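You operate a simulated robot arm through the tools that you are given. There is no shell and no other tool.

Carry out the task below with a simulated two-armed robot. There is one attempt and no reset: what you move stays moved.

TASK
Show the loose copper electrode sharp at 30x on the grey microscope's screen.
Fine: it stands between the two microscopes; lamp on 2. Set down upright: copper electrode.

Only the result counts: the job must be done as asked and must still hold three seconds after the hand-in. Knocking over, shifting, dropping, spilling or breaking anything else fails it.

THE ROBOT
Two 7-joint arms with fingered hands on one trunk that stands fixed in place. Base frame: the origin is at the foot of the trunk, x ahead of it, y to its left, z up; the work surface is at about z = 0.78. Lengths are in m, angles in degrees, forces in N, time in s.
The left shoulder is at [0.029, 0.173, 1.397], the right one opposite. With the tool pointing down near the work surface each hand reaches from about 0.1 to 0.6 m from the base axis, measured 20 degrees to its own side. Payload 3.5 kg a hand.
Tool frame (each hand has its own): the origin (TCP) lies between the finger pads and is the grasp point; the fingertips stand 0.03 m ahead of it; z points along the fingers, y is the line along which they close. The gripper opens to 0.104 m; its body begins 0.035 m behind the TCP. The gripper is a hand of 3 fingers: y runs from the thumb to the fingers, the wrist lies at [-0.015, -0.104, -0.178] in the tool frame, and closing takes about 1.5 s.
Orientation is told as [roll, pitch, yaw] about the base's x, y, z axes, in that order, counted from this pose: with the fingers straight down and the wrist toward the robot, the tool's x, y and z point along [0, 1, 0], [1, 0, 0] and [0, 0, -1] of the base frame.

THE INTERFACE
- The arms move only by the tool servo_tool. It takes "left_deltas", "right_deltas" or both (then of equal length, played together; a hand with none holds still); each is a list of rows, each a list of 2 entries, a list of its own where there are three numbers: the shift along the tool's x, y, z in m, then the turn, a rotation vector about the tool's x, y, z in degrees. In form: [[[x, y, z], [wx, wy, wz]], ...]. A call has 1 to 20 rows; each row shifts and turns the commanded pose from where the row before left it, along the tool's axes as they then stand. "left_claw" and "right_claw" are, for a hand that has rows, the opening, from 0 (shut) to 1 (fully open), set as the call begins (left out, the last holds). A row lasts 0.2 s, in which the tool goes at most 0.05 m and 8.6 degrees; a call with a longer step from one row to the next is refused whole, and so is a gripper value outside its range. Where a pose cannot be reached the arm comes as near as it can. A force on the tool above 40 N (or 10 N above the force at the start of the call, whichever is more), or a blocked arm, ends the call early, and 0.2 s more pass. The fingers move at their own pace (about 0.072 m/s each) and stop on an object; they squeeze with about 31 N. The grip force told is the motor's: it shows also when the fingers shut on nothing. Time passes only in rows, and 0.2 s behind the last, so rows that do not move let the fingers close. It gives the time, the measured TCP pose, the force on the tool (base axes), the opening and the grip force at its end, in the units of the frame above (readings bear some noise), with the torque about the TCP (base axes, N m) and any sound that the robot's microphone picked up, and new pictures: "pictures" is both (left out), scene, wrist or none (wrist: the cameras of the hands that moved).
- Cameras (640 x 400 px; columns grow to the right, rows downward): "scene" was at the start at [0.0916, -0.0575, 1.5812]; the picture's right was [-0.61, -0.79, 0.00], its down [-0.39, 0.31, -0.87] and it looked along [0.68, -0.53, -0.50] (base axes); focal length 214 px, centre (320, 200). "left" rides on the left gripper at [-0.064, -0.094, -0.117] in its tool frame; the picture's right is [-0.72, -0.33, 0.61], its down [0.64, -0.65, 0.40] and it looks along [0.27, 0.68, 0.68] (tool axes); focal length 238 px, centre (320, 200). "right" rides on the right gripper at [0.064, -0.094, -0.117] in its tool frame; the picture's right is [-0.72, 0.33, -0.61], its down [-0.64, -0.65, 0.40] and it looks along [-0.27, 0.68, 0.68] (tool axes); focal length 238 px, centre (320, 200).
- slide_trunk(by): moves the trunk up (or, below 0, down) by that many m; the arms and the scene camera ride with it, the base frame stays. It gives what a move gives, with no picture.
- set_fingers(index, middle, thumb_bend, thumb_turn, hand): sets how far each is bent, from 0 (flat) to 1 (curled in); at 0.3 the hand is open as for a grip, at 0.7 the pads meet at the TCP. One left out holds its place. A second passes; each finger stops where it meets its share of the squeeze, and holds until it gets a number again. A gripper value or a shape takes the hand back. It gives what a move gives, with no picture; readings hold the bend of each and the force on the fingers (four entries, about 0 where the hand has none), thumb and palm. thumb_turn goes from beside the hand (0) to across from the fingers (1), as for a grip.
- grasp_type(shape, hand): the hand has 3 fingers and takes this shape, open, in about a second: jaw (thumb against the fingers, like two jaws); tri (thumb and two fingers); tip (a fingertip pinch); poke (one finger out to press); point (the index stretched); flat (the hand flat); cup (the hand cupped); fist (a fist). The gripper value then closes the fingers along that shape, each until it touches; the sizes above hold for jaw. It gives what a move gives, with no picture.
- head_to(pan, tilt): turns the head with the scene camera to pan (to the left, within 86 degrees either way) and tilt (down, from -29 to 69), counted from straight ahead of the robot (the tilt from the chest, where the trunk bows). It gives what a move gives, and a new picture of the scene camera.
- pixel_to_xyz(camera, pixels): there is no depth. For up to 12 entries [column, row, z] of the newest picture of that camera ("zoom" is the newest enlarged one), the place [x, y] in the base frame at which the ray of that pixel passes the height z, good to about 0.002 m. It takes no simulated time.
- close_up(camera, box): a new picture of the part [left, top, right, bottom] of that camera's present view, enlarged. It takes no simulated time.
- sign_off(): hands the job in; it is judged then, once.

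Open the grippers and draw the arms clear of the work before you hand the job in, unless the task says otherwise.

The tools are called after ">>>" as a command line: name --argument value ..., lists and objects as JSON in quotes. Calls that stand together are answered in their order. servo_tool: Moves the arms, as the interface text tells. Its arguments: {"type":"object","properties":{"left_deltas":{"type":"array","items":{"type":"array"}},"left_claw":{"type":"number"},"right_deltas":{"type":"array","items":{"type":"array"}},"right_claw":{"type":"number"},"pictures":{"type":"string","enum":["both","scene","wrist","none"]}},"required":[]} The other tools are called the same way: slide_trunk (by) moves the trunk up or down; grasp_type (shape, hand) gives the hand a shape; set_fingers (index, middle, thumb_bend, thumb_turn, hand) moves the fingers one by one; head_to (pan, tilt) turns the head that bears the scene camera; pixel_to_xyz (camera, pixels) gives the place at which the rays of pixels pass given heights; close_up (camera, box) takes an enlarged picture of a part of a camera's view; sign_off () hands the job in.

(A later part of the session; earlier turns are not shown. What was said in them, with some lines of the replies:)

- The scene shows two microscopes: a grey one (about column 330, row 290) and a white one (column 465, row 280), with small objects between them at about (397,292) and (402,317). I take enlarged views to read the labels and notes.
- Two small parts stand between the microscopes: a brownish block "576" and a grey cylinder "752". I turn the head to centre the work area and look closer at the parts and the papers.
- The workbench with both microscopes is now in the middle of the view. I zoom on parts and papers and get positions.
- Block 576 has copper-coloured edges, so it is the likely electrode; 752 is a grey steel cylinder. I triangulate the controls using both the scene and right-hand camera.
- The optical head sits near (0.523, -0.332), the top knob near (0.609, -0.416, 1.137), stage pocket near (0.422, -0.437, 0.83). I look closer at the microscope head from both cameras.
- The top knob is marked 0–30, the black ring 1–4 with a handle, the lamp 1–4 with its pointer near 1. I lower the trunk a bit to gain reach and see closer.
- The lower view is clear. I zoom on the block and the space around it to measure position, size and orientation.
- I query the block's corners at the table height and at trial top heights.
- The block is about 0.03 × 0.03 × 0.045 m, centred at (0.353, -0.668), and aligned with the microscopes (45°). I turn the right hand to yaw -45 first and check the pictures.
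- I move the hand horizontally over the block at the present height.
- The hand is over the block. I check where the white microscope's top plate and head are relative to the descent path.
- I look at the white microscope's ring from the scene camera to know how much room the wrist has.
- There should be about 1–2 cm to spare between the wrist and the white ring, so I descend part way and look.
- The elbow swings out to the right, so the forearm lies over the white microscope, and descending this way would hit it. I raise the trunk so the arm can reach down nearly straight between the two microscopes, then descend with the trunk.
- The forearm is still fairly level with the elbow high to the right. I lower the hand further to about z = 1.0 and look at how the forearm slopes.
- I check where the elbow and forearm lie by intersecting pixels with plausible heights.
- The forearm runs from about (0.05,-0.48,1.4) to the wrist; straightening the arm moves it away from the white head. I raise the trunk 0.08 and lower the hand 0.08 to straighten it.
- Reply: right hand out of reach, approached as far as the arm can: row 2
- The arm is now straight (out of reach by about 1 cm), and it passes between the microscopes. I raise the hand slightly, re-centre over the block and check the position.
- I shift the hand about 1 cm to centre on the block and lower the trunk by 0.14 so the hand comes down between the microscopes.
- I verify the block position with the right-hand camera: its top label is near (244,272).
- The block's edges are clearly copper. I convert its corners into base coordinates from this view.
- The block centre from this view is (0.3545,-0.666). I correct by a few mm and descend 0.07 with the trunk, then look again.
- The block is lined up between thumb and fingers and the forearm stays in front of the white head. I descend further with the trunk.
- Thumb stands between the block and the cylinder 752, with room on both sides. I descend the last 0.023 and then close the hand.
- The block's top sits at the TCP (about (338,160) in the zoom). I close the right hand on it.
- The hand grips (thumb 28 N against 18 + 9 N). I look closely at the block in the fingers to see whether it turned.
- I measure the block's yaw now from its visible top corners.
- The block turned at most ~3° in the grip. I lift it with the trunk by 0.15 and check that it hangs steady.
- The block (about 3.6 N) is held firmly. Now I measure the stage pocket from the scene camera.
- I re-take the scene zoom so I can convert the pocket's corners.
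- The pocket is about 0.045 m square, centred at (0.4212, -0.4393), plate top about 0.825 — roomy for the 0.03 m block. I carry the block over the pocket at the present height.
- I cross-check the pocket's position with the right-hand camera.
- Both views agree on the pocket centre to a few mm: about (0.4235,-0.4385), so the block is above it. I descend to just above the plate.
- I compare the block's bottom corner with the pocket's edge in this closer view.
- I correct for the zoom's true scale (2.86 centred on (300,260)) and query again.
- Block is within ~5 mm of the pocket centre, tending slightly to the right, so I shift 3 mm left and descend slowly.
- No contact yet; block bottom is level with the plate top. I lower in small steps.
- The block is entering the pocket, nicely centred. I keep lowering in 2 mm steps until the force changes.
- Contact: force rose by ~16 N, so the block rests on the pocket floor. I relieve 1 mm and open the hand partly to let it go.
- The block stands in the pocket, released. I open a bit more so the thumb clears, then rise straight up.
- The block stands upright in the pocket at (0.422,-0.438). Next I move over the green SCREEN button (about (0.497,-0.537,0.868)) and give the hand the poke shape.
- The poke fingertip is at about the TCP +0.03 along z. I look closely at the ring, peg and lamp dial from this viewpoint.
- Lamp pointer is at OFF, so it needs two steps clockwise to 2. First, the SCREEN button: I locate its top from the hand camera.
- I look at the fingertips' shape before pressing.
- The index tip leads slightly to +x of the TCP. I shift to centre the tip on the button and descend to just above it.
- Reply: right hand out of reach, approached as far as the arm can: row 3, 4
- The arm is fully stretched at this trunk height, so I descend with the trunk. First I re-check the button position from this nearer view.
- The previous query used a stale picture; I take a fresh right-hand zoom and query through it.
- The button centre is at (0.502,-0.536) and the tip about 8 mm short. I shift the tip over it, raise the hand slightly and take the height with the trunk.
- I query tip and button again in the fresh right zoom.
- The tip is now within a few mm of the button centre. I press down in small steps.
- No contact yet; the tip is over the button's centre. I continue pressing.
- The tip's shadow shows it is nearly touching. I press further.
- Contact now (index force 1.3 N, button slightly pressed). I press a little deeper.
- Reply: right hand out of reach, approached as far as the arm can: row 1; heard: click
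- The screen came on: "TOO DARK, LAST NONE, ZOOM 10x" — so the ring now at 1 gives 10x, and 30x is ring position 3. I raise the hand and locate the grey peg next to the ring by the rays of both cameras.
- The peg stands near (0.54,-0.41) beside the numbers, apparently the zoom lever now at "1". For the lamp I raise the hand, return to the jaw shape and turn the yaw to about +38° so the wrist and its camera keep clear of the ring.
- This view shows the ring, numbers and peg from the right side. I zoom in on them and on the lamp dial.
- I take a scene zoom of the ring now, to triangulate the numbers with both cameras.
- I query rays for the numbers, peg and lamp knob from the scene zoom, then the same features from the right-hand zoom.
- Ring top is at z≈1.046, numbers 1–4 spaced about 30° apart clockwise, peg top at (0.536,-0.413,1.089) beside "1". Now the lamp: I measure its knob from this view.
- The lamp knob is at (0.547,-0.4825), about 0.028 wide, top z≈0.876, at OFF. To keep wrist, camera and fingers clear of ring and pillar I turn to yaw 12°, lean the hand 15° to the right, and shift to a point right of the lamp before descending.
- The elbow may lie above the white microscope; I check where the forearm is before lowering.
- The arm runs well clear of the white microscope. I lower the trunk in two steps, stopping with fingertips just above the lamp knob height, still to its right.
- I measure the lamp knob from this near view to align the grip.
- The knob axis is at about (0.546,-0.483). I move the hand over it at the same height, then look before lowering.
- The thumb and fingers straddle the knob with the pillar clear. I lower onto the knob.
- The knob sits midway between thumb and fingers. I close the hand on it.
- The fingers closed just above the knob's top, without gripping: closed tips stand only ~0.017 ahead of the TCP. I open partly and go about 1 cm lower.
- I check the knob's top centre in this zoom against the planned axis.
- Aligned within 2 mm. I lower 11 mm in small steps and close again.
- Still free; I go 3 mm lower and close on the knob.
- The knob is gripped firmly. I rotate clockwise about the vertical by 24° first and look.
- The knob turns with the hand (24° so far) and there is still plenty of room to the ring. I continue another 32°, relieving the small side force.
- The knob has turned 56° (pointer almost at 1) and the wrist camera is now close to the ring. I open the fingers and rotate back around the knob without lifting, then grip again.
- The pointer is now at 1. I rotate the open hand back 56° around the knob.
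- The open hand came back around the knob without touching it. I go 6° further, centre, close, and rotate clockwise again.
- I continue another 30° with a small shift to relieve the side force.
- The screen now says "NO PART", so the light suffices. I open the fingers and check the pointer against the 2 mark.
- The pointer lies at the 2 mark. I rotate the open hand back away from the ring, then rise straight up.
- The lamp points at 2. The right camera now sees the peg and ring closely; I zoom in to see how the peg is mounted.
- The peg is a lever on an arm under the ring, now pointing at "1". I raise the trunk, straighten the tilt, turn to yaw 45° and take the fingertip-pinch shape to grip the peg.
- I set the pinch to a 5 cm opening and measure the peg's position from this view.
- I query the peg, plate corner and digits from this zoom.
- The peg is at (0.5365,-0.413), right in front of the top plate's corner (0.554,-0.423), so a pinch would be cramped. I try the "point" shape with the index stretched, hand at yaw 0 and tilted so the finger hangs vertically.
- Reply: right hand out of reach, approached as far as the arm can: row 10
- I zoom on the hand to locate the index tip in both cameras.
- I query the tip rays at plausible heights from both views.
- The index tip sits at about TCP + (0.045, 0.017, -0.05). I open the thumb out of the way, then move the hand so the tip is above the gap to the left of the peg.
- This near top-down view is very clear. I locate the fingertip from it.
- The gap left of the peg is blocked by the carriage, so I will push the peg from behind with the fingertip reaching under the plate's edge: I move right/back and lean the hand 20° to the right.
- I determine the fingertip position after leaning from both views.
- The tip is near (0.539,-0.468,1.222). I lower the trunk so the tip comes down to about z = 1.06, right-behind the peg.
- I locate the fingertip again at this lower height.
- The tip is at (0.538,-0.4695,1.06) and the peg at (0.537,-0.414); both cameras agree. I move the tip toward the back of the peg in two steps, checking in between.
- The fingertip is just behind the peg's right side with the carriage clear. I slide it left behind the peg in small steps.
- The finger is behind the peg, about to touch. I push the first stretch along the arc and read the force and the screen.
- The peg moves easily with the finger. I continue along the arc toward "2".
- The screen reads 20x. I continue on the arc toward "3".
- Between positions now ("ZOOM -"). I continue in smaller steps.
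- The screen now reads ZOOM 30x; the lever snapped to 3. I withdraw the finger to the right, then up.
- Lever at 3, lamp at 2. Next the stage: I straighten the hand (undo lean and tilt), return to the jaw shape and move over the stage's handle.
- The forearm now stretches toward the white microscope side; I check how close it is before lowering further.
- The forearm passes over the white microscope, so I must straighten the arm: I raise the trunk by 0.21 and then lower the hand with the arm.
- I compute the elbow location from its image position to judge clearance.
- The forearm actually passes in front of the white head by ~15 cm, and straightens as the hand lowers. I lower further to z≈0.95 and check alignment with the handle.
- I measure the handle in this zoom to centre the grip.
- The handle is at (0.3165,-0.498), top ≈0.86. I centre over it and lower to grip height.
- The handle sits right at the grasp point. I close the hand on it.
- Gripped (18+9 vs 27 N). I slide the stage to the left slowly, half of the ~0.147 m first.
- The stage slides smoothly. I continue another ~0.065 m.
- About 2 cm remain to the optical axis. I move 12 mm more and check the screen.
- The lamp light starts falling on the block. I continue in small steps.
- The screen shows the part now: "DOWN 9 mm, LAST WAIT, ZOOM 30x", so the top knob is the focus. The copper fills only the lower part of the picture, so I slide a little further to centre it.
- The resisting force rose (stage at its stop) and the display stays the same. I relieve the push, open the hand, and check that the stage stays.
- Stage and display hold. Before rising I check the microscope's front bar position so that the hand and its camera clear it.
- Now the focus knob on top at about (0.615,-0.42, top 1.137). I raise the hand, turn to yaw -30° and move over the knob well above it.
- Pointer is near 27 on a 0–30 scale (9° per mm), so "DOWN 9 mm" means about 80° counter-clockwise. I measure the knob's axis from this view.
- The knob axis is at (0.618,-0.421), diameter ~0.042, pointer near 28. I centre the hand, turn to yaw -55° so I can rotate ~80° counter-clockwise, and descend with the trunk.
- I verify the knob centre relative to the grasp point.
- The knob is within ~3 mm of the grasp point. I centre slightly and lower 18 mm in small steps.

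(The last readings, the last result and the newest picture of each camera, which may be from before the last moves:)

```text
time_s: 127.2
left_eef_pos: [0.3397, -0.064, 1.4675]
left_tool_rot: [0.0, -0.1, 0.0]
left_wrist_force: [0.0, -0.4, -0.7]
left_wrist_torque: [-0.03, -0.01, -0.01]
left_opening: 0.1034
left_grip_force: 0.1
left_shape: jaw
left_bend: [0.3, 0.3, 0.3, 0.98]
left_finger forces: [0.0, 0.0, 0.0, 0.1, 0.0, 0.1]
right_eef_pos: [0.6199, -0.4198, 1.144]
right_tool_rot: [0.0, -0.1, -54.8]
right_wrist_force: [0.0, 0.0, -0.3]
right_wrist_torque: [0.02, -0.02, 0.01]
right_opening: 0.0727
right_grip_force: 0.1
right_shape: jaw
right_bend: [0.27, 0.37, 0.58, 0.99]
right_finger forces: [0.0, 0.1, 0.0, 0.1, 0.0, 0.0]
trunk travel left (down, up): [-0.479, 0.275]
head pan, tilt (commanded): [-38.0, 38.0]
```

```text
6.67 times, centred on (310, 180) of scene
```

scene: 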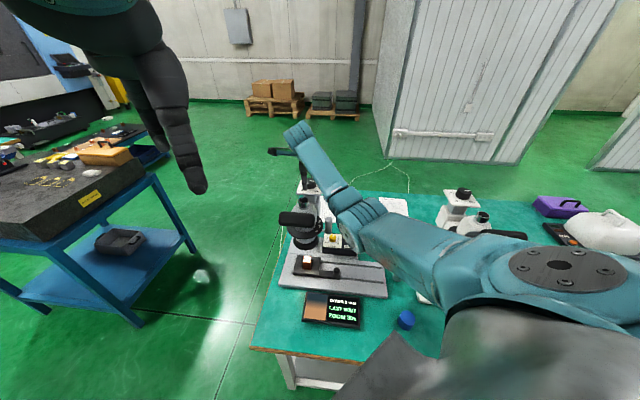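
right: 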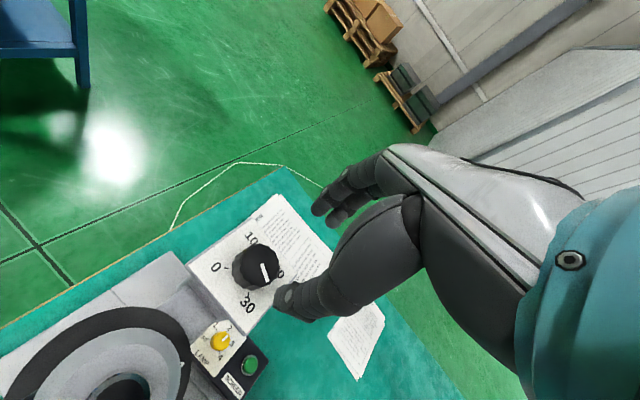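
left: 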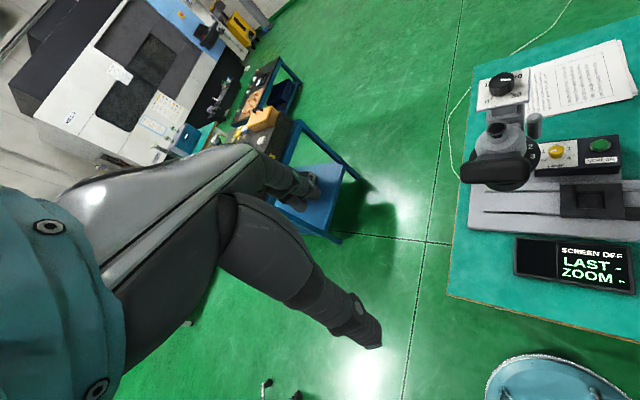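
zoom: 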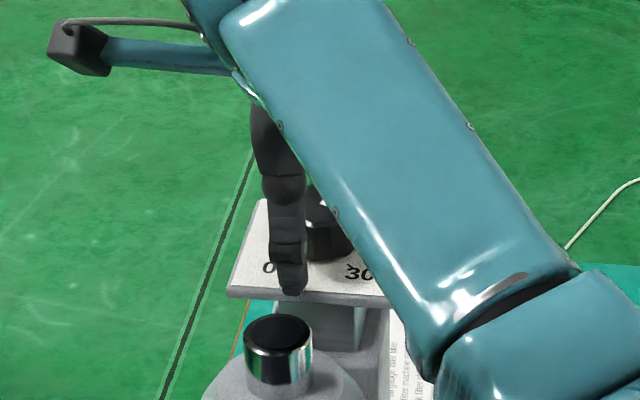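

Centred within ~2 mm, no contact. I close the hand on the focus knob.

>>> servo_tool --right_deltas '[[[0, 0, 0.002], [0, 0, 0]], [[0, 0, 0], [0, 0, 0]], [[0, 0, 0], [0, 0, 0]], [[0, 0, 0], [0, 0, 0]], [[0, 0, 0], [0, 0, 0]]]' --right_claw 0 --pictures "none"

>>> close_up --camera "right" --box '[240, 180, 368, 280]'

>>> close_up --camera "scene" --box '[290, 280, 386, 340]'

```text
time_s: 128.4
left_eef_pos: [0.3408, -0.0666, 1.4679]
left_tool_rot: [-0.1, 0.0, 0.1]
left_wrist_force: [-0.1, -0.4, 0.3]
left_wrist_torque: [0.0, -0.01, 0.02]
left_opening: 0.1037
left_grip_force: 0.0
left_shape: jaw
left_bend: [0.3, 0.3, 0.3, 0.98]
left_finger forces: [0.0, 0.0, 0.0, 0.0, 0.0, 0.1]
right_eef_pos: [0.6187, -0.421, 1.1431]
right_tool_rot: [0.0, -0.1, -54.9]
right_wrist_force: [2.9, -3.2, 2.9]
right_wrist_torque: [-0.13, -0.15, 0.01]
right_opening: 0.0363
right_grip_force: 31.8
right_shape: jaw
right_bend: [0.74, 0.53, 0.74, 1.0]
right_finger forces: [21.6, 10.8, 0.1, 0.0, 26.5, 0.0]
trunk travel left (down, up): [-0.479, 0.275]
head pan, tilt (commanded): [-38.0, 38.0]
```

```text
4.00 times, centred on (304, 230) of right
```

zoom: 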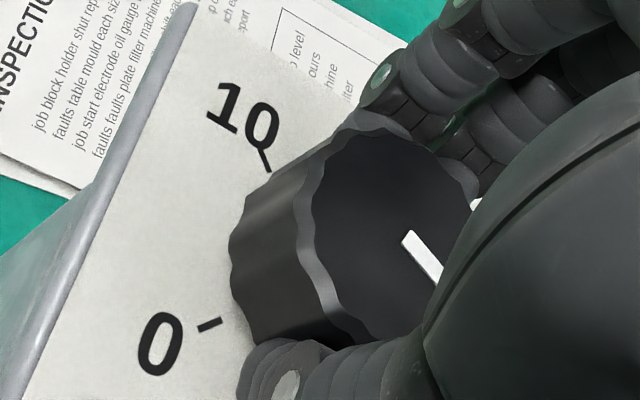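

```text
6.67 times, centred on (338, 310) of scene
```

zoom: 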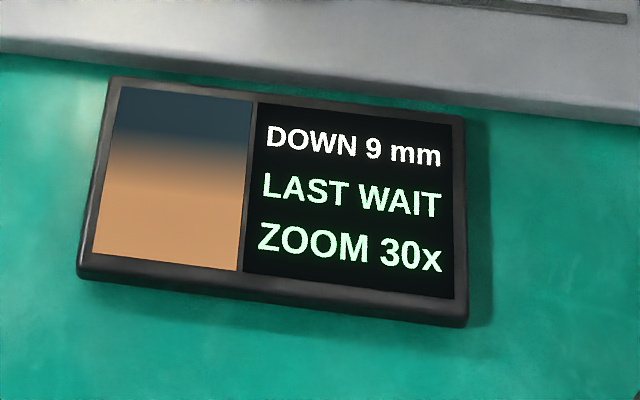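

The knob is gripped. I turn it counter-clockwise 24° and read the display.

>>> servo_tool --right_deltas '[[[0, 0, 0], [0, 0, -8]], [[0, 0, 0], [0, 0, -8]], [[0, 0, 0], [0, 0, -8]], [[0, 0, 0], [0, 0, 0]]]' --pictures "none"

>>> close_up --camera "scene" --box '[290, 280, 386, 340]'

>>> close_up --camera "right" --box '[240, 180, 368, 280]'

```text
time_s: 129.4
left_eef_pos: [0.3393, -0.0654, 1.4677]
left_tool_rot: [0.1, 0.0, 0.1]
left_wrist_force: [-0.4, 0.0, -1.1]
left_wrist_torque: [0.02, 0.0, 0.0]
left_opening: 0.1035
left_grip_force: 0.1
left_shape: jaw
left_bend: [0.3, 0.3, 0.3, 0.98]
left_finger forces: [0.0, 0.0, 0.0, 0.0, 0.0, 0.1]
right_eef_pos: [0.6189, -0.421, 1.1433]
right_tool_rot: [0.0, -0.2, -30.8]
right_wrist_force: [2.4, -6.8, 4.4]
right_wrist_torque: [-0.2, -0.11, -0.11]
right_opening: 0.036
right_grip_force: 30.3
right_shape: jaw
right_bend: [0.74, 0.54, 0.74, 1.0]
right_finger forces: [24.2, 12.0, 0.0, 0.0, 27.3, 0.0]
trunk travel left (down, up): [-0.479, 0.275]
head pan, tilt (commanded): [-38.0, 38.0]
```

```text
6.67 times, centred on (338, 310) of scene
```

zoom: 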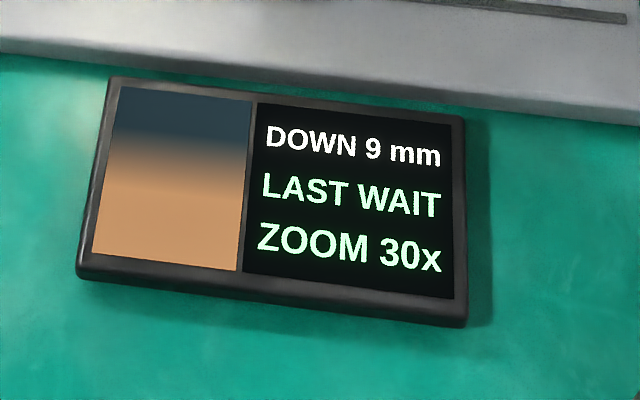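

```text
4.00 times, centred on (304, 230) of right
```

zoom: 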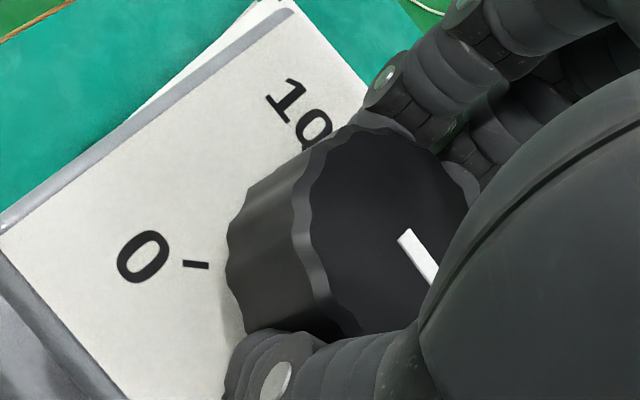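

The knob turned with the hand, but the display has not changed yet. I wait a second and look again.

>>> servo_tool --right_deltas '[[[0, 0, 0], [0, 0, 0]], [[0, 0, 0], [0, 0, 0]], [[0, 0, 0], [0, 0, 0]], [[0, 0, 0], [0, 0, 0]], [[0, 0, 0], [0, 0, 0]]]' --pictures "scene"

>>> close_up --camera "scene" --box '[290, 280, 386, 340]'

>>> close_up --camera "scene" --box '[260, 170, 356, 290]'

```text
time_s: 130.6
left_eef_pos: [0.3402, -0.0668, 1.4684]
left_tool_rot: [0.0, 0.0, 0.0]
left_wrist_force: [-0.1, 0.6, 0.2]
left_wrist_torque: [0.0, 0.0, -0.02]
left_opening: 0.1036
left_grip_force: 0.0
left_shape: jaw
left_bend: [0.3, 0.3, 0.3, 0.98]
left_finger forces: [0.1, 0.0, 0.1, 0.1, 0.1, 0.0]
right_eef_pos: [0.6183, -0.4205, 1.1436]
right_tool_rot: [-0.1, -0.2, -30.9]
right_wrist_force: [4.1, -8.2, 5.7]
right_wrist_torque: [-0.23, -0.2, -0.08]
right_opening: 0.0358
right_grip_force: 31.1
right_shape: jaw
right_bend: [0.74, 0.53, 0.74, 1.0]
right_finger forces: [25.7, 13.0, 0.0, 0.0, 27.4, 0.0]
trunk travel left (down, up): [-0.479, 0.275]
head pan, tilt (commanded): [-38.0, 38.0]
```

scene: 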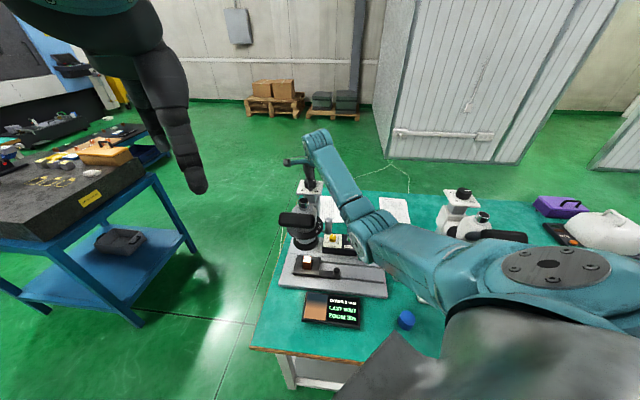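

```text
6.67 times, centred on (338, 310) of scene
```

zoom: 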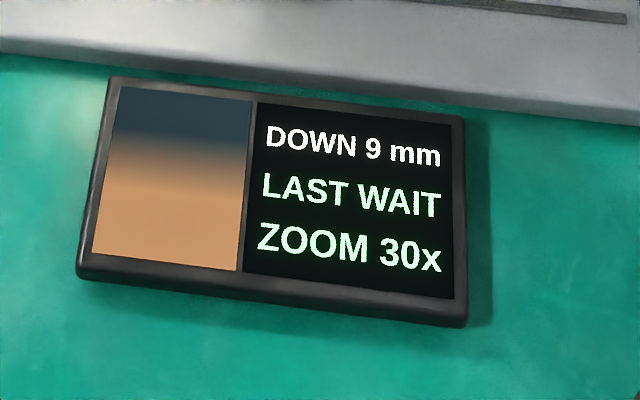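

```text
3.33 times, centred on (308, 230) of scene
```

zoom: 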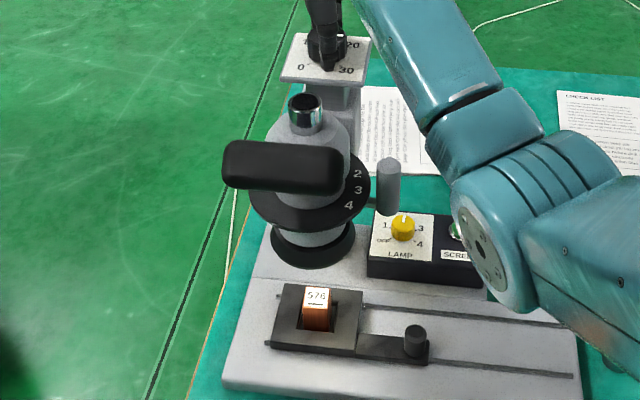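

Still "DOWN 9 mm" — perhaps the reading saturates. I continue counter-clockwise another 32° and check again.

>>> servo_tool --right_deltas '[[[0.0005, 0.0005, 0], [0, 0, -8]], [[0.0005, 0.0005, 0], [0, 0, -8]], [[0, 0, 0], [0, 0, -8]], [[0, 0, 0], [0, 0, -8]], [[0, 0, 0], [0, 0, 0]]]' --pictures "none"

>>> close_up --camera "scene" --box '[290, 280, 386, 340]'

>>> close_up --camera "right" --box '[240, 180, 368, 280]'

```text
time_s: 131.8
left_eef_pos: [0.3392, -0.0663, 1.4693]
left_tool_rot: [0.0, -0.1, 0.1]
left_wrist_force: [0.1, -0.6, -0.6]
left_wrist_torque: [0.0, 0.01, 0.01]
left_opening: 0.1036
left_grip_force: 0.1
left_shape: jaw
left_bend: [0.3, 0.3, 0.3, 0.98]
left_finger forces: [0.0, 0.0, 0.0, 0.0, 0.0, 0.0]
right_eef_pos: [0.6192, -0.4206, 1.1422]
right_tool_rot: [-0.2, -0.2, 1.1]
right_wrist_force: [-1.7, -8.5, 8.0]
right_wrist_torque: [-0.17, -0.09, -0.17]
right_opening: 0.0357
right_grip_force: 31.1
right_shape: jaw
right_bend: [0.74, 0.54, 0.74, 1.0]
right_finger forces: [22.6, 11.9, 0.0, 0.0, 31.6, 0.1]
trunk travel left (down, up): [-0.479, 0.275]
head pan, tilt (commanded): [-38.0, 38.0]
```

```text
6.67 times, centred on (338, 310) of scene
```

zoom: 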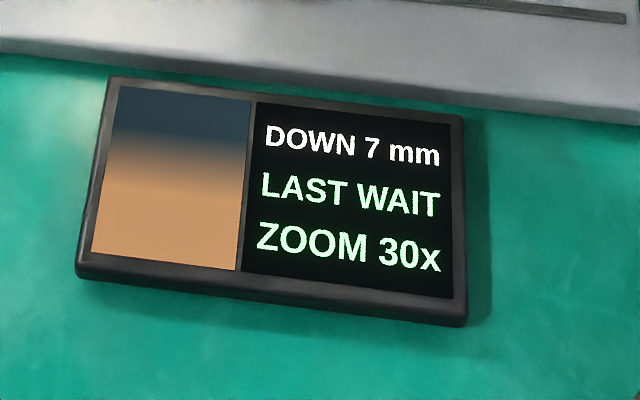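

```text
4.00 times, centred on (304, 230) of right
```

zoom: 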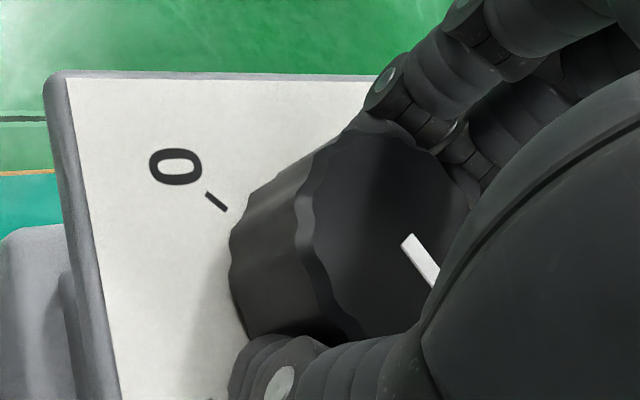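

"DOWN 7 mm" now: right direction. I turn another 30°.

>>> servo_tool --right_deltas '[[[0.0005, -0.0003, 0], [0, 0, -7.5]], [[0.0005, 0, 0], [0, 0, -7.5]], [[0, 0, 0], [0, 0, -7.5]], [[0, 0, 0], [0, 0, -7.5]], [[0, 0, 0], [0, 0, 0]]]' --pictures "none"

>>> close_up --camera "scene" --box '[290, 280, 386, 340]'

>>> close_up --camera "right" --box '[240, 180, 368, 280]'

```text
time_s: 133.0
left_eef_pos: [0.3393, -0.0655, 1.4691]
left_tool_rot: [0.1, 0.0, 0.0]
left_wrist_force: [-0.4, 0.0, -0.6]
left_wrist_torque: [0.01, 0.05, -0.02]
left_opening: 0.1036
left_grip_force: 0.0
left_shape: jaw
left_bend: [0.3, 0.3, 0.3, 0.98]
left_finger forces: [0.0, 0.0, 0.0, 0.1, 0.1, 0.1]
right_eef_pos: [0.6178, -0.42, 1.1433]
right_tool_rot: [-0.2, -0.2, 31.1]
right_wrist_force: [4.3, -12.1, 13.4]
right_wrist_torque: [-0.24, 0.01, -0.2]
right_opening: 0.0357
right_grip_force: 31.0
right_shape: jaw
right_bend: [0.74, 0.54, 0.74, 1.0]
right_finger forces: [21.8, 12.3, 0.0, 0.0, 36.9, 0.0]
trunk travel left (down, up): [-0.479, 0.275]
head pan, tilt (commanded): [-38.0, 38.0]
```

```text
6.67 times, centred on (338, 310) of scene
```

zoom: 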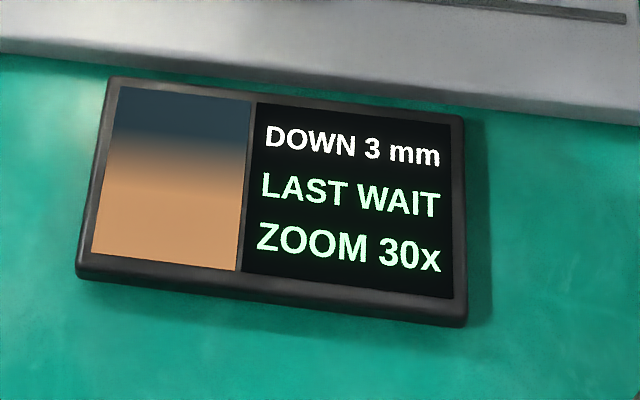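

```text
4.00 times, centred on (304, 230) of right
```

zoom: 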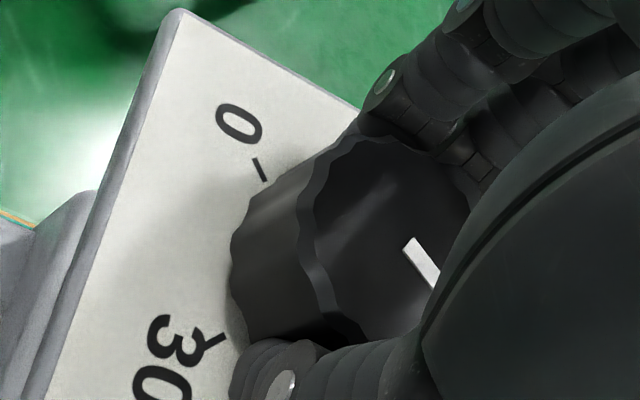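

"DOWN 3 mm" left, about 27°. I open, rotate the hand back around the knob, and re-grip for the last turn.

>>> servo_tool --right_deltas '[[[0, 0, 0], [0, 0, 0]], [[0, 0, 0], [0, 0, 0]], [[0, 0, 0], [0, 0, 0]], [[0, 0, 0], [0, 0, 0]]]' --right_claw 0.7 --pictures "none"

>>> close_up --camera "right" --box '[240, 180, 368, 280]'

>>> close_up --camera "scene" --box '[290, 280, 386, 340]'

```text
time_s: 134.0
left_eef_pos: [0.3387, -0.0637, 1.4682]
left_tool_rot: [-0.2, 0.1, 0.1]
left_wrist_force: [0.3, -0.2, -1.1]
left_wrist_torque: [0.0, 0.01, -0.05]
left_opening: 0.1036
left_grip_force: 0.0
left_shape: jaw
left_bend: [0.3, 0.3, 0.3, 0.98]
left_finger forces: [0.1, 0.0, 0.0, 0.0, 0.0, 0.0]
right_eef_pos: [0.6192, -0.4174, 1.1424]
right_tool_rot: [-0.1, -0.1, 31.1]
right_wrist_force: [0.2, 3.3, 10.4]
right_wrist_torque: [0.12, -0.12, 0.07]
right_opening: 0.0715
right_grip_force: 0.1
right_shape: jaw
right_bend: [0.27, 0.36, 0.6, 0.99]
right_finger forces: [0.0, 5.9, 0.0, 0.0, 4.0, 0.1]
trunk travel left (down, up): [-0.479, 0.275]
head pan, tilt (commanded): [-38.0, 38.0]
```

```text
4.00 times, centred on (304, 230) of right
```

zoom: 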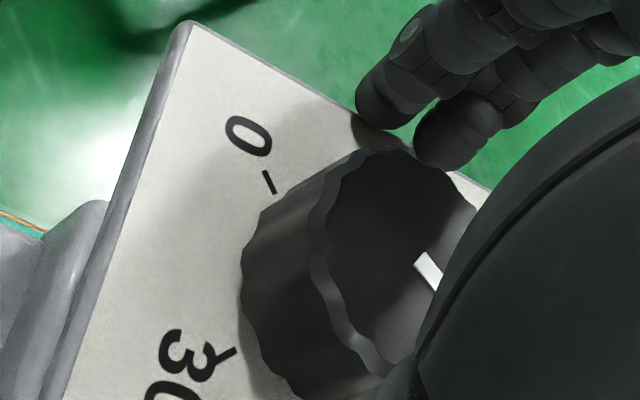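

```text
6.67 times, centred on (338, 310) of scene
```

zoom: 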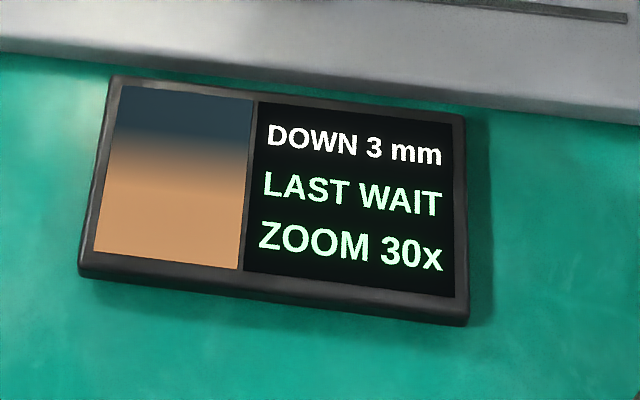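

The open tips press lightly on the plate (10 N), so I lift 4 mm, recentre, and rotate back.

>>> servo_tool --right_deltas '[[[0, 0, -0.004], [0, 0, 0]], [[-0.0015, -0.0012, 0], [0, 0, 0]], [[0, 0, 0], [0, 0, 8]], [[0, 0, 0], [0, 0, 8]], [[0, 0, 0], [0, 0, 8]], [[0, 0, 0], [0, 0, 8]], [[0, 0, 0], [0, 0, 8]], [[0, 0, 0], [0, 0, 8]], [[0, 0, 0], [0, 0, 8]], [[0, 0, 0], [0, 0, 0]]]' --pictures "none"

>>> close_up --camera "right" --box '[240, 180, 368, 280]'

>>> close_up --camera "scene" --box '[290, 280, 386, 340]'

```text
time_s: 136.2
left_eef_pos: [0.3407, -0.0647, 1.4679]
left_tool_rot: [0.1, 0.0, 0.0]
left_wrist_force: [1.0, -1.0, -0.4]
left_wrist_torque: [0.02, 0.01, -0.05]
left_opening: 0.1037
left_grip_force: 0.1
left_shape: jaw
left_bend: [0.3, 0.3, 0.3, 0.98]
left_finger forces: [0.1, 0.0, 0.1, 0.0, 0.0, 0.0]
right_eef_pos: [0.6184, -0.4215, 1.1452]
right_tool_rot: [0.1, -0.1, -25.0]
right_wrist_force: [0.4, -0.3, 0.5]
right_wrist_torque: [-0.04, -0.02, 0.02]
right_opening: 0.0726
right_grip_force: 0.1
right_shape: jaw
right_bend: [0.27, 0.37, 0.58, 0.99]
right_finger forces: [0.0, 0.0, 0.0, 0.1, 0.1, 0.1]
trunk travel left (down, up): [-0.479, 0.275]
head pan, tilt (commanded): [-38.0, 38.0]
```

```text
4.00 times, centred on (304, 230) of right
```

zoom: 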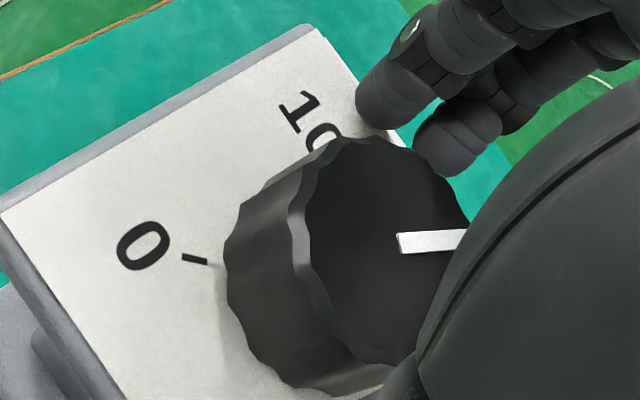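

```text
6.67 times, centred on (338, 310) of scene
```

zoom: 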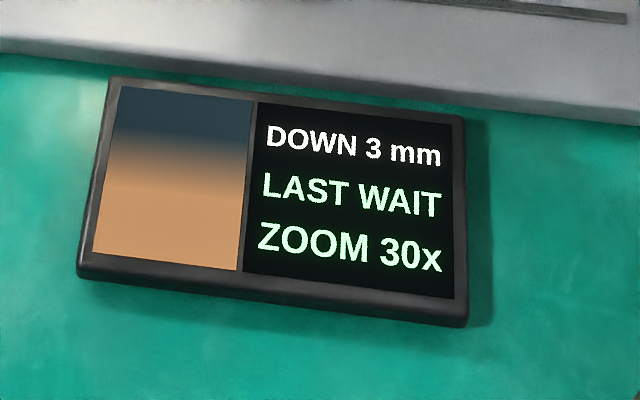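

Back at yaw -25° with no contact. I close on the knob and turn about 20° counter-clockwise.

>>> servo_tool --right_deltas '[[[0, 0, 0.001], [0, 0, 0]], [[0, 0, 0], [0, 0, 0]], [[0, 0, 0], [0, 0, 0]], [[0, 0, 0], [0, 0, 0]], [[0, 0, 0], [0, 0, 0]]]' --right_claw 0 --pictures "none"

>>> servo_tool --right_deltas '[[[0, 0, 0], [0, 0, -7]], [[0, 0, 0], [0, 0, -7]], [[0, 0, 0], [0, 0, -6]], [[0, 0, 0], [0, 0, 0]], [[0, 0, 0], [0, 0, 0]]]' --pictures "none"

>>> close_up --camera "scene" --box '[290, 280, 386, 340]'

```text
time_s: 137.4
left_eef_pos: [0.3405, -0.0656, 1.4684]
left_tool_rot: [0.0, 0.0, 0.1]
left_wrist_force: [0.3, 0.4, 0.0]
left_wrist_torque: [0.03, 0.0, -0.02]
left_opening: 0.1036
left_grip_force: 0.0
left_shape: jaw
left_bend: [0.3, 0.3, 0.3, 0.98]
left_finger forces: [0.0, 0.0, 0.0, 0.0, 0.1, 0.1]
right_eef_pos: [0.6183, -0.4218, 1.1444]
right_tool_rot: [0.0, -0.1, -24.9]
right_wrist_force: [-0.7, 0.9, -0.3]
right_wrist_torque: [0.01, -0.01, 0.02]
right_opening: 0.0343
right_grip_force: 31.0
right_shape: jaw
right_bend: [0.74, 0.53, 0.74, 1.0]
right_finger forces: [18.0, 9.5, 0.0, 0.0, 28.0, 0.1]
trunk travel left (down, up): [-0.479, 0.275]
head pan, tilt (commanded): [-38.0, 38.0]
```

```text
time_s: 138.6
left_eef_pos: [0.3413, -0.0663, 1.4683]
left_tool_rot: [0.1, 0.0, 0.1]
left_wrist_force: [0.9, 0.1, 0.0]
left_wrist_torque: [0.01, -0.01, -0.05]
left_opening: 0.1039
left_grip_force: 0.1
left_shape: jaw
left_bend: [0.3, 0.3, 0.3, 0.98]
left_finger forces: [0.0, 0.0, 0.0, 0.1, 0.1, 0.0]
right_eef_pos: [0.619, -0.4214, 1.1454]
right_tool_rot: [-0.1, -0.1, -5.0]
right_wrist_force: [-2.5, -2.9, -1.8]
right_wrist_torque: [-0.05, 0.04, -0.09]
right_opening: 0.0343
right_grip_force: 31.4
right_shape: jaw
right_bend: [0.74, 0.53, 0.74, 1.0]
right_finger forces: [17.7, 10.0, 0.1, 0.0, 29.6, 0.1]
trunk travel left (down, up): [-0.479, 0.275]
head pan, tilt (commanded): [-38.0, 38.0]
```

```text
6.67 times, centred on (338, 310) of scene
```

zoom: 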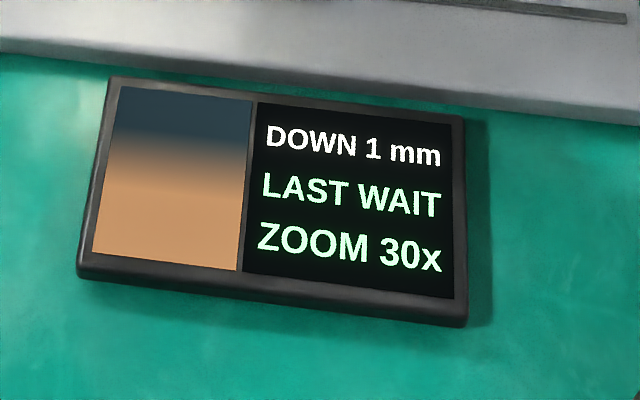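

"DOWN 1 mm". I turn another 6°.

>>> servo_tool --right_deltas '[[[0, 0, 0], [0, 0, -3]], [[0, 0, 0], [0, 0, -3]], [[0, 0, 0], [0, 0, 0]], [[0, 0, 0], [0, 0, 0]]]' --pictures "none"

>>> close_up --camera "scene" --box '[290, 280, 386, 340]'

```text
time_s: 139.6
left_eef_pos: [0.3405, -0.0669, 1.4683]
left_tool_rot: [0.0, 0.0, 0.1]
left_wrist_force: [0.6, -0.6, -0.2]
left_wrist_torque: [0.02, -0.01, -0.01]
left_opening: 0.1034
left_grip_force: 0.1
left_shape: jaw
left_bend: [0.3, 0.3, 0.3, 0.98]
left_finger forces: [0.0, 0.1, 0.1, 0.0, 0.1, 0.0]
right_eef_pos: [0.6194, -0.4223, 1.1439]
right_tool_rot: [-0.1, -0.1, 1.1]
right_wrist_force: [-0.2, -3.5, -2.7]
right_wrist_torque: [-0.05, -0.01, -0.08]
right_opening: 0.0342
right_grip_force: 30.7
right_shape: jaw
right_bend: [0.74, 0.53, 0.74, 1.0]
right_finger forces: [17.9, 10.5, 0.1, 0.0, 29.2, 0.0]
trunk travel left (down, up): [-0.479, 0.275]
head pan, tilt (commanded): [-38.0, 38.0]
```

```text
6.67 times, centred on (338, 310) of scene
```

zoom: 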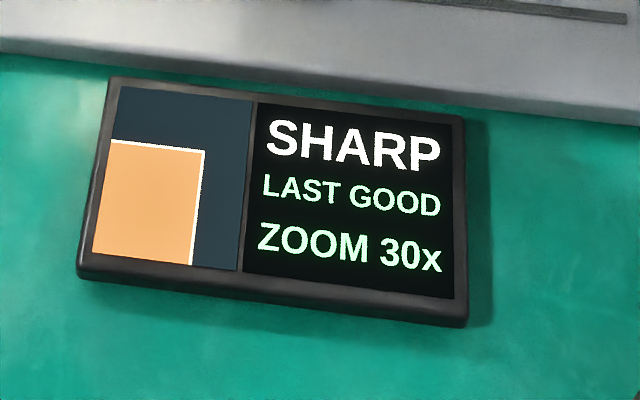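

The screen says "SHARP, LAST GOOD, ZOOM 30x". By my estimate about 0.3–0.5 mm remains to the exact focus, so I turn 3° more to sit mid-range and verify.

>>> servo_tool --right_deltas '[[[0, 0, 0], [0, 0, -3]], [[0, 0, 0], [0, 0, 0]], [[0, 0, 0], [0, 0, 0]]]' --pictures "none"

>>> close_up --camera "scene" --box '[290, 280, 386, 340]'

```text
time_s: 140.4
left_eef_pos: [0.3408, -0.067, 1.4669]
left_tool_rot: [0.0, 0.0, 0.1]
left_wrist_force: [-0.2, -0.2, -0.2]
left_wrist_torque: [-0.01, -0.08, 0.02]
left_opening: 0.1036
left_grip_force: 0.0
left_shape: jaw
left_bend: [0.3, 0.3, 0.3, 0.98]
left_finger forces: [0.0, 0.0, 0.1, 0.0, 0.1, 0.0]
right_eef_pos: [0.6194, -0.4209, 1.1437]
right_tool_rot: [0.0, -0.1, 4.1]
right_wrist_force: [-3.5, -1.8, -4.7]
right_wrist_torque: [-0.01, 0.09, -0.11]
right_opening: 0.0342
right_grip_force: 30.9
right_shape: jaw
right_bend: [0.74, 0.54, 0.74, 1.0]
right_finger forces: [17.6, 9.3, 0.0, 0.0, 30.1, 0.1]
trunk travel left (down, up): [-0.479, 0.275]
head pan, tilt (commanded): [-38.0, 38.0]
```

```text
6.67 times, centred on (338, 310) of scene
```

zoom: 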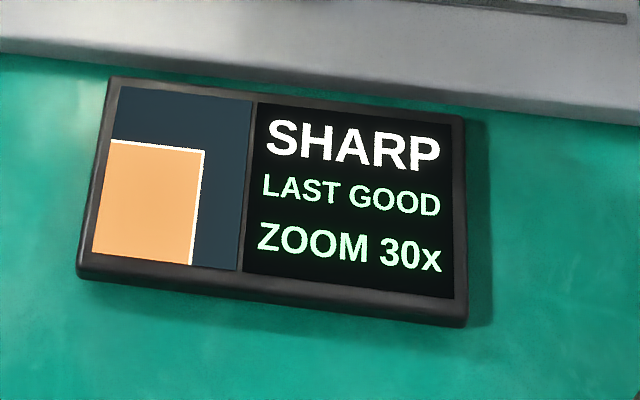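

Still SHARP. I release the knob, opening just enough, and rise straight up.

>>> servo_tool --right_deltas '[[[0, 0, 0], [0, 0, 0]], [[0, 0, 0], [0, 0, 0]], [[0, 0, 0], [0, 0, 0]], [[0, 0, 0], [0, 0, 0]]]' --right_claw 0.68 --pictures "none"

>>> close_up --camera "right" --box '[240, 180, 368, 280]'

>>> close_up --camera "scene" --box '[290, 280, 386, 340]'

```text
time_s: 141.4
left_eef_pos: [0.3402, -0.0652, 1.4688]
left_tool_rot: [0.0, 0.1, 0.1]
left_wrist_force: [0.3, -0.5, 0.2]
left_wrist_torque: [0.01, -0.01, 0.01]
left_opening: 0.1038
left_grip_force: 0.0
left_shape: jaw
left_bend: [0.3, 0.3, 0.3, 0.98]
left_finger forces: [0.0, 0.0, 0.0, 0.0, 0.0, 0.0]
right_eef_pos: [0.6196, -0.4198, 1.1449]
right_tool_rot: [-0.1, -0.1, 4.1]
right_wrist_force: [0.1, -0.2, 0.4]
right_wrist_torque: [0.0, 0.04, 0.03]
right_opening: 0.0704
right_grip_force: 0.2
right_shape: jaw
right_bend: [0.28, 0.38, 0.6, 1.0]
right_finger forces: [0.0, 0.0, 0.1, 0.1, 0.0, 0.0]
trunk travel left (down, up): [-0.479, 0.275]
head pan, tilt (commanded): [-38.0, 38.0]
```

```text
4.00 times, centred on (304, 230) of right
```

zoom: 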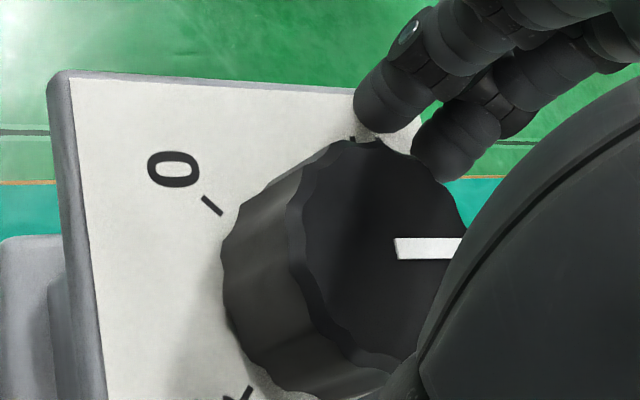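

```text
6.67 times, centred on (338, 310) of scene
```

zoom: 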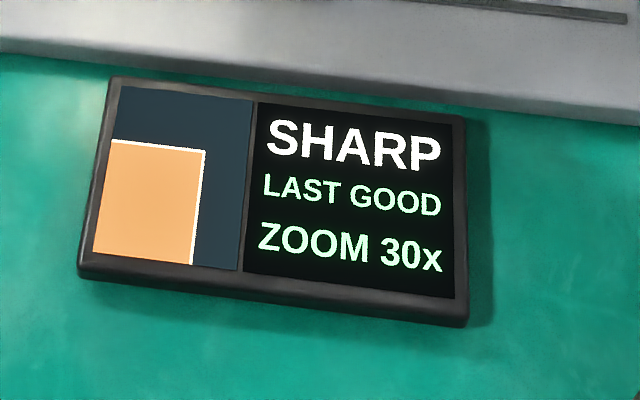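

Released cleanly; display still SHARP. I rise and draw the arm back toward the robot, clear of the work.

>>> servo_tool --right_deltas '[[[0, 0, -0.03], [0, 0, 0]], [[0, 0, -0.04], [0, 0, 0]], [[0, 0, -0.04], [0, 0, 0]], [[0, 0, -0.04], [0, 0, 0]], [[0, -0.04, -0.02], [0, 0, 0]], [[0, -0.045, 0], [0, 0, 0]], [[0, -0.045, 0], [0, 0, 0]], [[0, -0.045, 0], [0, 0, 0]], [[0, -0.045, 0], [0, 0, 0]], [[0, -0.045, 0], [0, 0, 0]], [[0, 0, 0], [0, 0, 0]]]' --right_claw 0.68

```text
time_s: 143.8
left_eef_pos: [0.3423, -0.066, 1.4681]
left_tool_rot: [0.0, 0.2, 0.1]
left_wrist_force: [-0.5, -0.1, -0.1]
left_wrist_torque: [0.01, 0.03, -0.02]
left_opening: 0.1035
left_grip_force: 0.0
left_shape: jaw
left_bend: [0.3, 0.3, 0.3, 0.98]
left_finger forces: [0.0, 0.0, 0.0, 0.1, 0.0, 0.1]
right_eef_pos: [0.355, -0.4369, 1.3161]
right_tool_rot: [-0.2, 0.1, 4.1]
right_wrist_force: [0.4, -0.6, 0.4]
right_wrist_torque: [0.0, 0.0, 0.01]
right_opening: 0.0703
right_grip_force: 0.1
right_shape: jaw
right_bend: [0.28, 0.38, 0.6, 1.0]
right_finger forces: [0.0, 0.1, 0.1, 0.0, 0.0, 0.0]
trunk travel left (down, up): [-0.479, 0.275]
head pan, tilt (commanded): [-38.0, 38.0]
```

scene: 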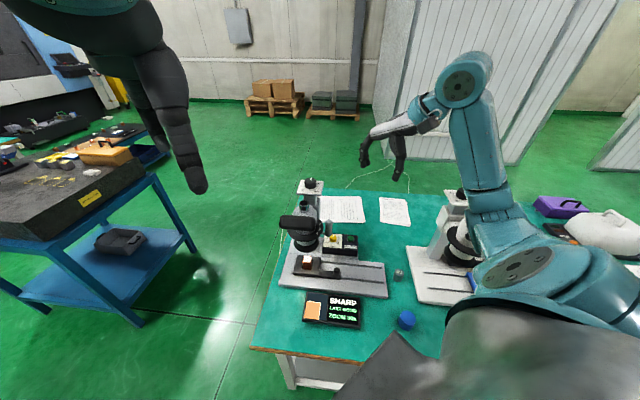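
right: 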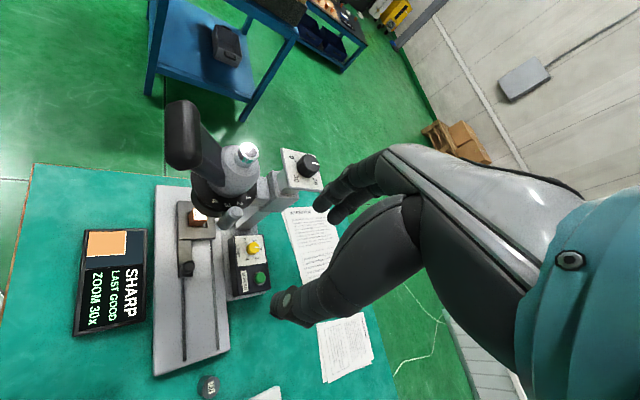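

I open the hand fully, move it back to about its starting place, raise the trunk, and verify the final state.

>>> servo_tool --right_deltas '[[[0.02, -0.04, 0], [0, 0, 0]], [[0.02, -0.04, 0], [0, 0, 0]], [[0, -0.02, 0], [0, 0, 0]], [[0, 0, 0], [0, 0, 0]], [[0, 0, 0], [0, 0, 0]]]' --right_claw 1 --pictures "none"

>>> slide_trunk --by 0.13

>>> head_to --pan -40 --tilt 46

>>> close_up --camera "scene" --box '[270, 220, 366, 280]'

>>> close_up --camera "scene" --box '[260, 120, 420, 220]'

>>> close_up --camera "scene" --box '[260, 180, 420, 280]'

```text
time_s: 145.0
left_eef_pos: [0.3398, -0.0658, 1.4679]
left_tool_rot: [0.0, -0.1, 0.1]
left_wrist_force: [0.5, -1.2, 0.0]
left_wrist_torque: [0.0, 0.0, 0.01]
left_opening: 0.1035
left_grip_force: 0.1
left_shape: jaw
left_bend: [0.3, 0.3, 0.3, 0.98]
left_finger forces: [0.0, 0.0, 0.0, 0.0, 0.0, 0.0]
right_eef_pos: [0.2506, -0.4042, 1.3169]
right_tool_rot: [-0.1, -0.2, 4.0]
right_wrist_force: [-0.7, 1.0, -0.3]
right_wrist_torque: [-0.03, -0.01, 0.0]
right_opening: 0.1037
right_grip_force: 0.0
right_shape: jaw
right_bend: [0.3, 0.3, 0.3, 0.98]
right_finger forces: [0.0, 0.1, 0.1, 0.0, 0.1, 0.1]
trunk travel left (down, up): [-0.479, 0.275]
head pan, tilt (commanded): [-38.0, 38.0]
```

```text
time_s: 146.6
left_eef_pos: [0.3397, -0.0658, 1.599]
left_tool_rot: [-0.1, 0.0, 0.2]
left_wrist_force: [-0.6, 0.0, 0.4]
left_wrist_torque: [-0.04, 0.02, 0.0]
left_opening: 0.1035
left_grip_force: 0.0
left_shape: jaw
left_bend: [0.3, 0.3, 0.3, 0.98]
left_finger forces: [0.0, 0.1, 0.0, 0.0, 0.1, 0.0]
right_eef_pos: [0.2519, -0.4073, 1.4447]
right_tool_rot: [0.0, -0.1, 4.1]
right_wrist_force: [-0.4, -0.4, -0.7]
right_wrist_torque: [0.01, -0.01, -0.02]
right_opening: 0.1038
right_grip_force: 0.2
right_shape: jaw
right_bend: [0.3, 0.3, 0.3, 0.98]
right_finger forces: [0.1, 0.0, 0.0, 0.1, 0.0, 0.1]
trunk travel left (down, up): [-0.609, 0.145]
head pan, tilt (commanded): [-38.0, 38.0]
```

```text
time_s: 147.3
left_eef_pos: [0.3398, -0.0658, 1.5982]
left_tool_rot: [0.0, 0.0, 0.1]
left_wrist_force: [-0.3, -0.5, -0.3]
left_wrist_torque: [-0.01, -0.01, 0.0]
left_opening: 0.1035
left_grip_force: 0.0
left_shape: jaw
left_bend: [0.3, 0.3, 0.3, 0.98]
left_finger forces: [0.1, 0.0, 0.0, 0.0, 0.0, 0.1]
right_eef_pos: [0.2504, -0.4069, 1.4435]
right_tool_rot: [-0.1, -0.1, 4.1]
right_wrist_force: [-0.8, 0.1, -0.2]
right_wrist_torque: [0.0, 0.01, 0.0]
right_opening: 0.1038
right_grip_force: 0.0
right_shape: jaw
right_bend: [0.3, 0.3, 0.3, 0.98]
right_finger forces: [0.1, 0.0, 0.0, 0.0, 0.1, 0.1]
trunk travel left (down, up): [-0.609, 0.145]
head pan, tilt (commanded): [-40.0, 46.0]
```

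scene: 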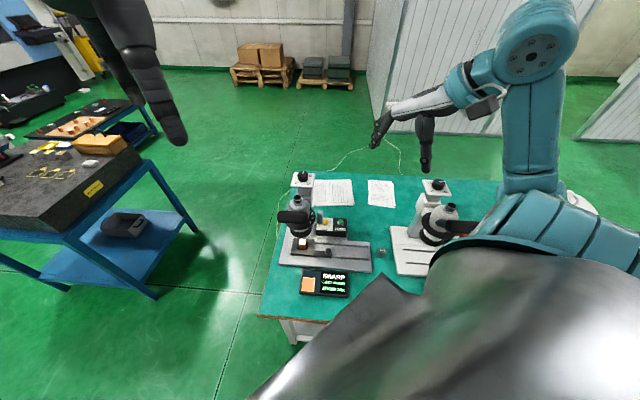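

```text
6.67 times, centred on (318, 250) of scene
```

zoom: 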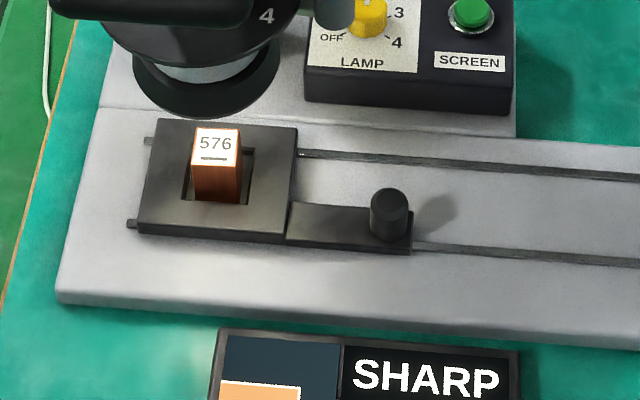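

```text
4.00 times, centred on (340, 170) of scene
```

zoom: 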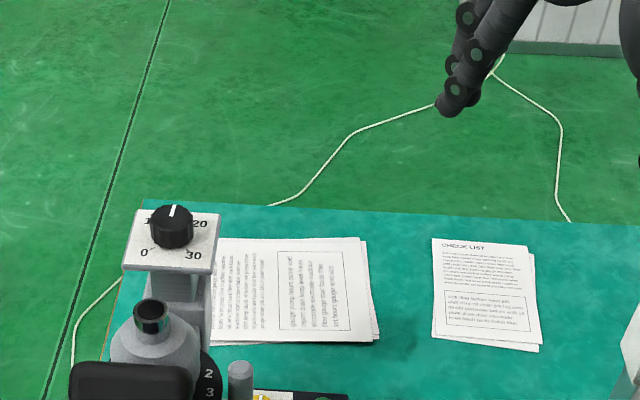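

```text
4.00 times, centred on (340, 230) of scene
```

zoom: 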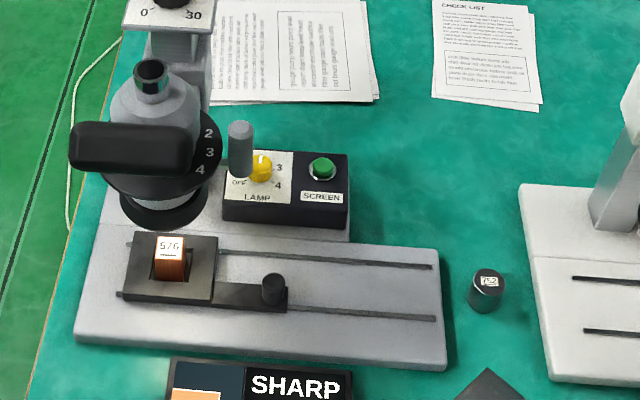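

The block stands upright on the stage, the lamp is on 2, lever at 3, and 752 and the white microscope are untouched. One last full look at the screen before handing in.

>>> close_up --camera "scene" --box '[290, 260, 362, 305]'

>>> close_up --camera "scene" --box '[300, 205, 364, 245]'

```text
8.89 times, centred on (326, 282) of scene
```

zoom: 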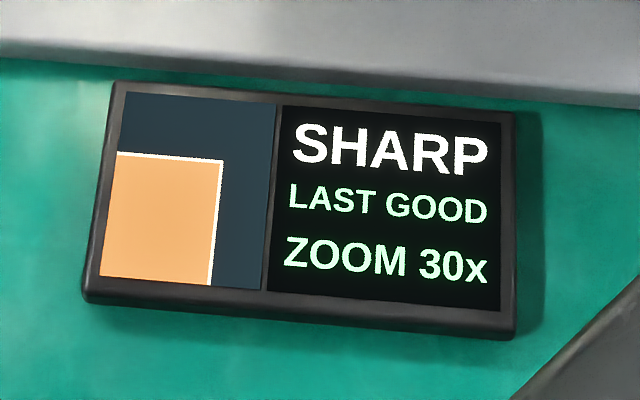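

```text
10.00 times, centred on (332, 225) of scene
```

zoom: 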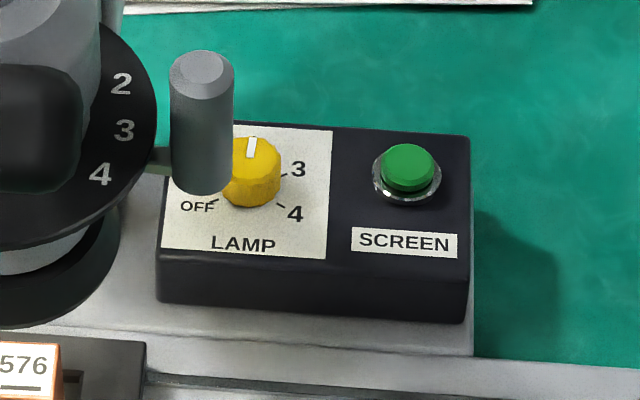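

The screen shows "SHARP, LAST GOOD, ZOOM 30x", the lamp is at 2, and both hands are open and clear. I hand the job in.

>>> sign_off

```text
The job is handed in.
```

The copper electrode (576) is on the grey microscope's screen, and the display reads "SHARP, LAST GOOD, ZOOM 30x". I have handed the job in; no verdict has come back yet.

- **Electrode:** it stands upright in the stage pocket, with the stage slid under the lens.
- **Settings:** lamp on 2, zoom lever at 3 (30x), screen on. I set the focus with the top knob and turned it slightly past the first "SHARP" reading, so it sits well inside the sharp range.
- **Picture:** the screen shows one corner of the block, not the whole top. The stage met resistance when I tried to slide it further, probably its stop.
- **Surroundings:** the steel cylinder (752), the papers and the white microscope look undisturbed in the last pictures. Both hands are open and drawn back.
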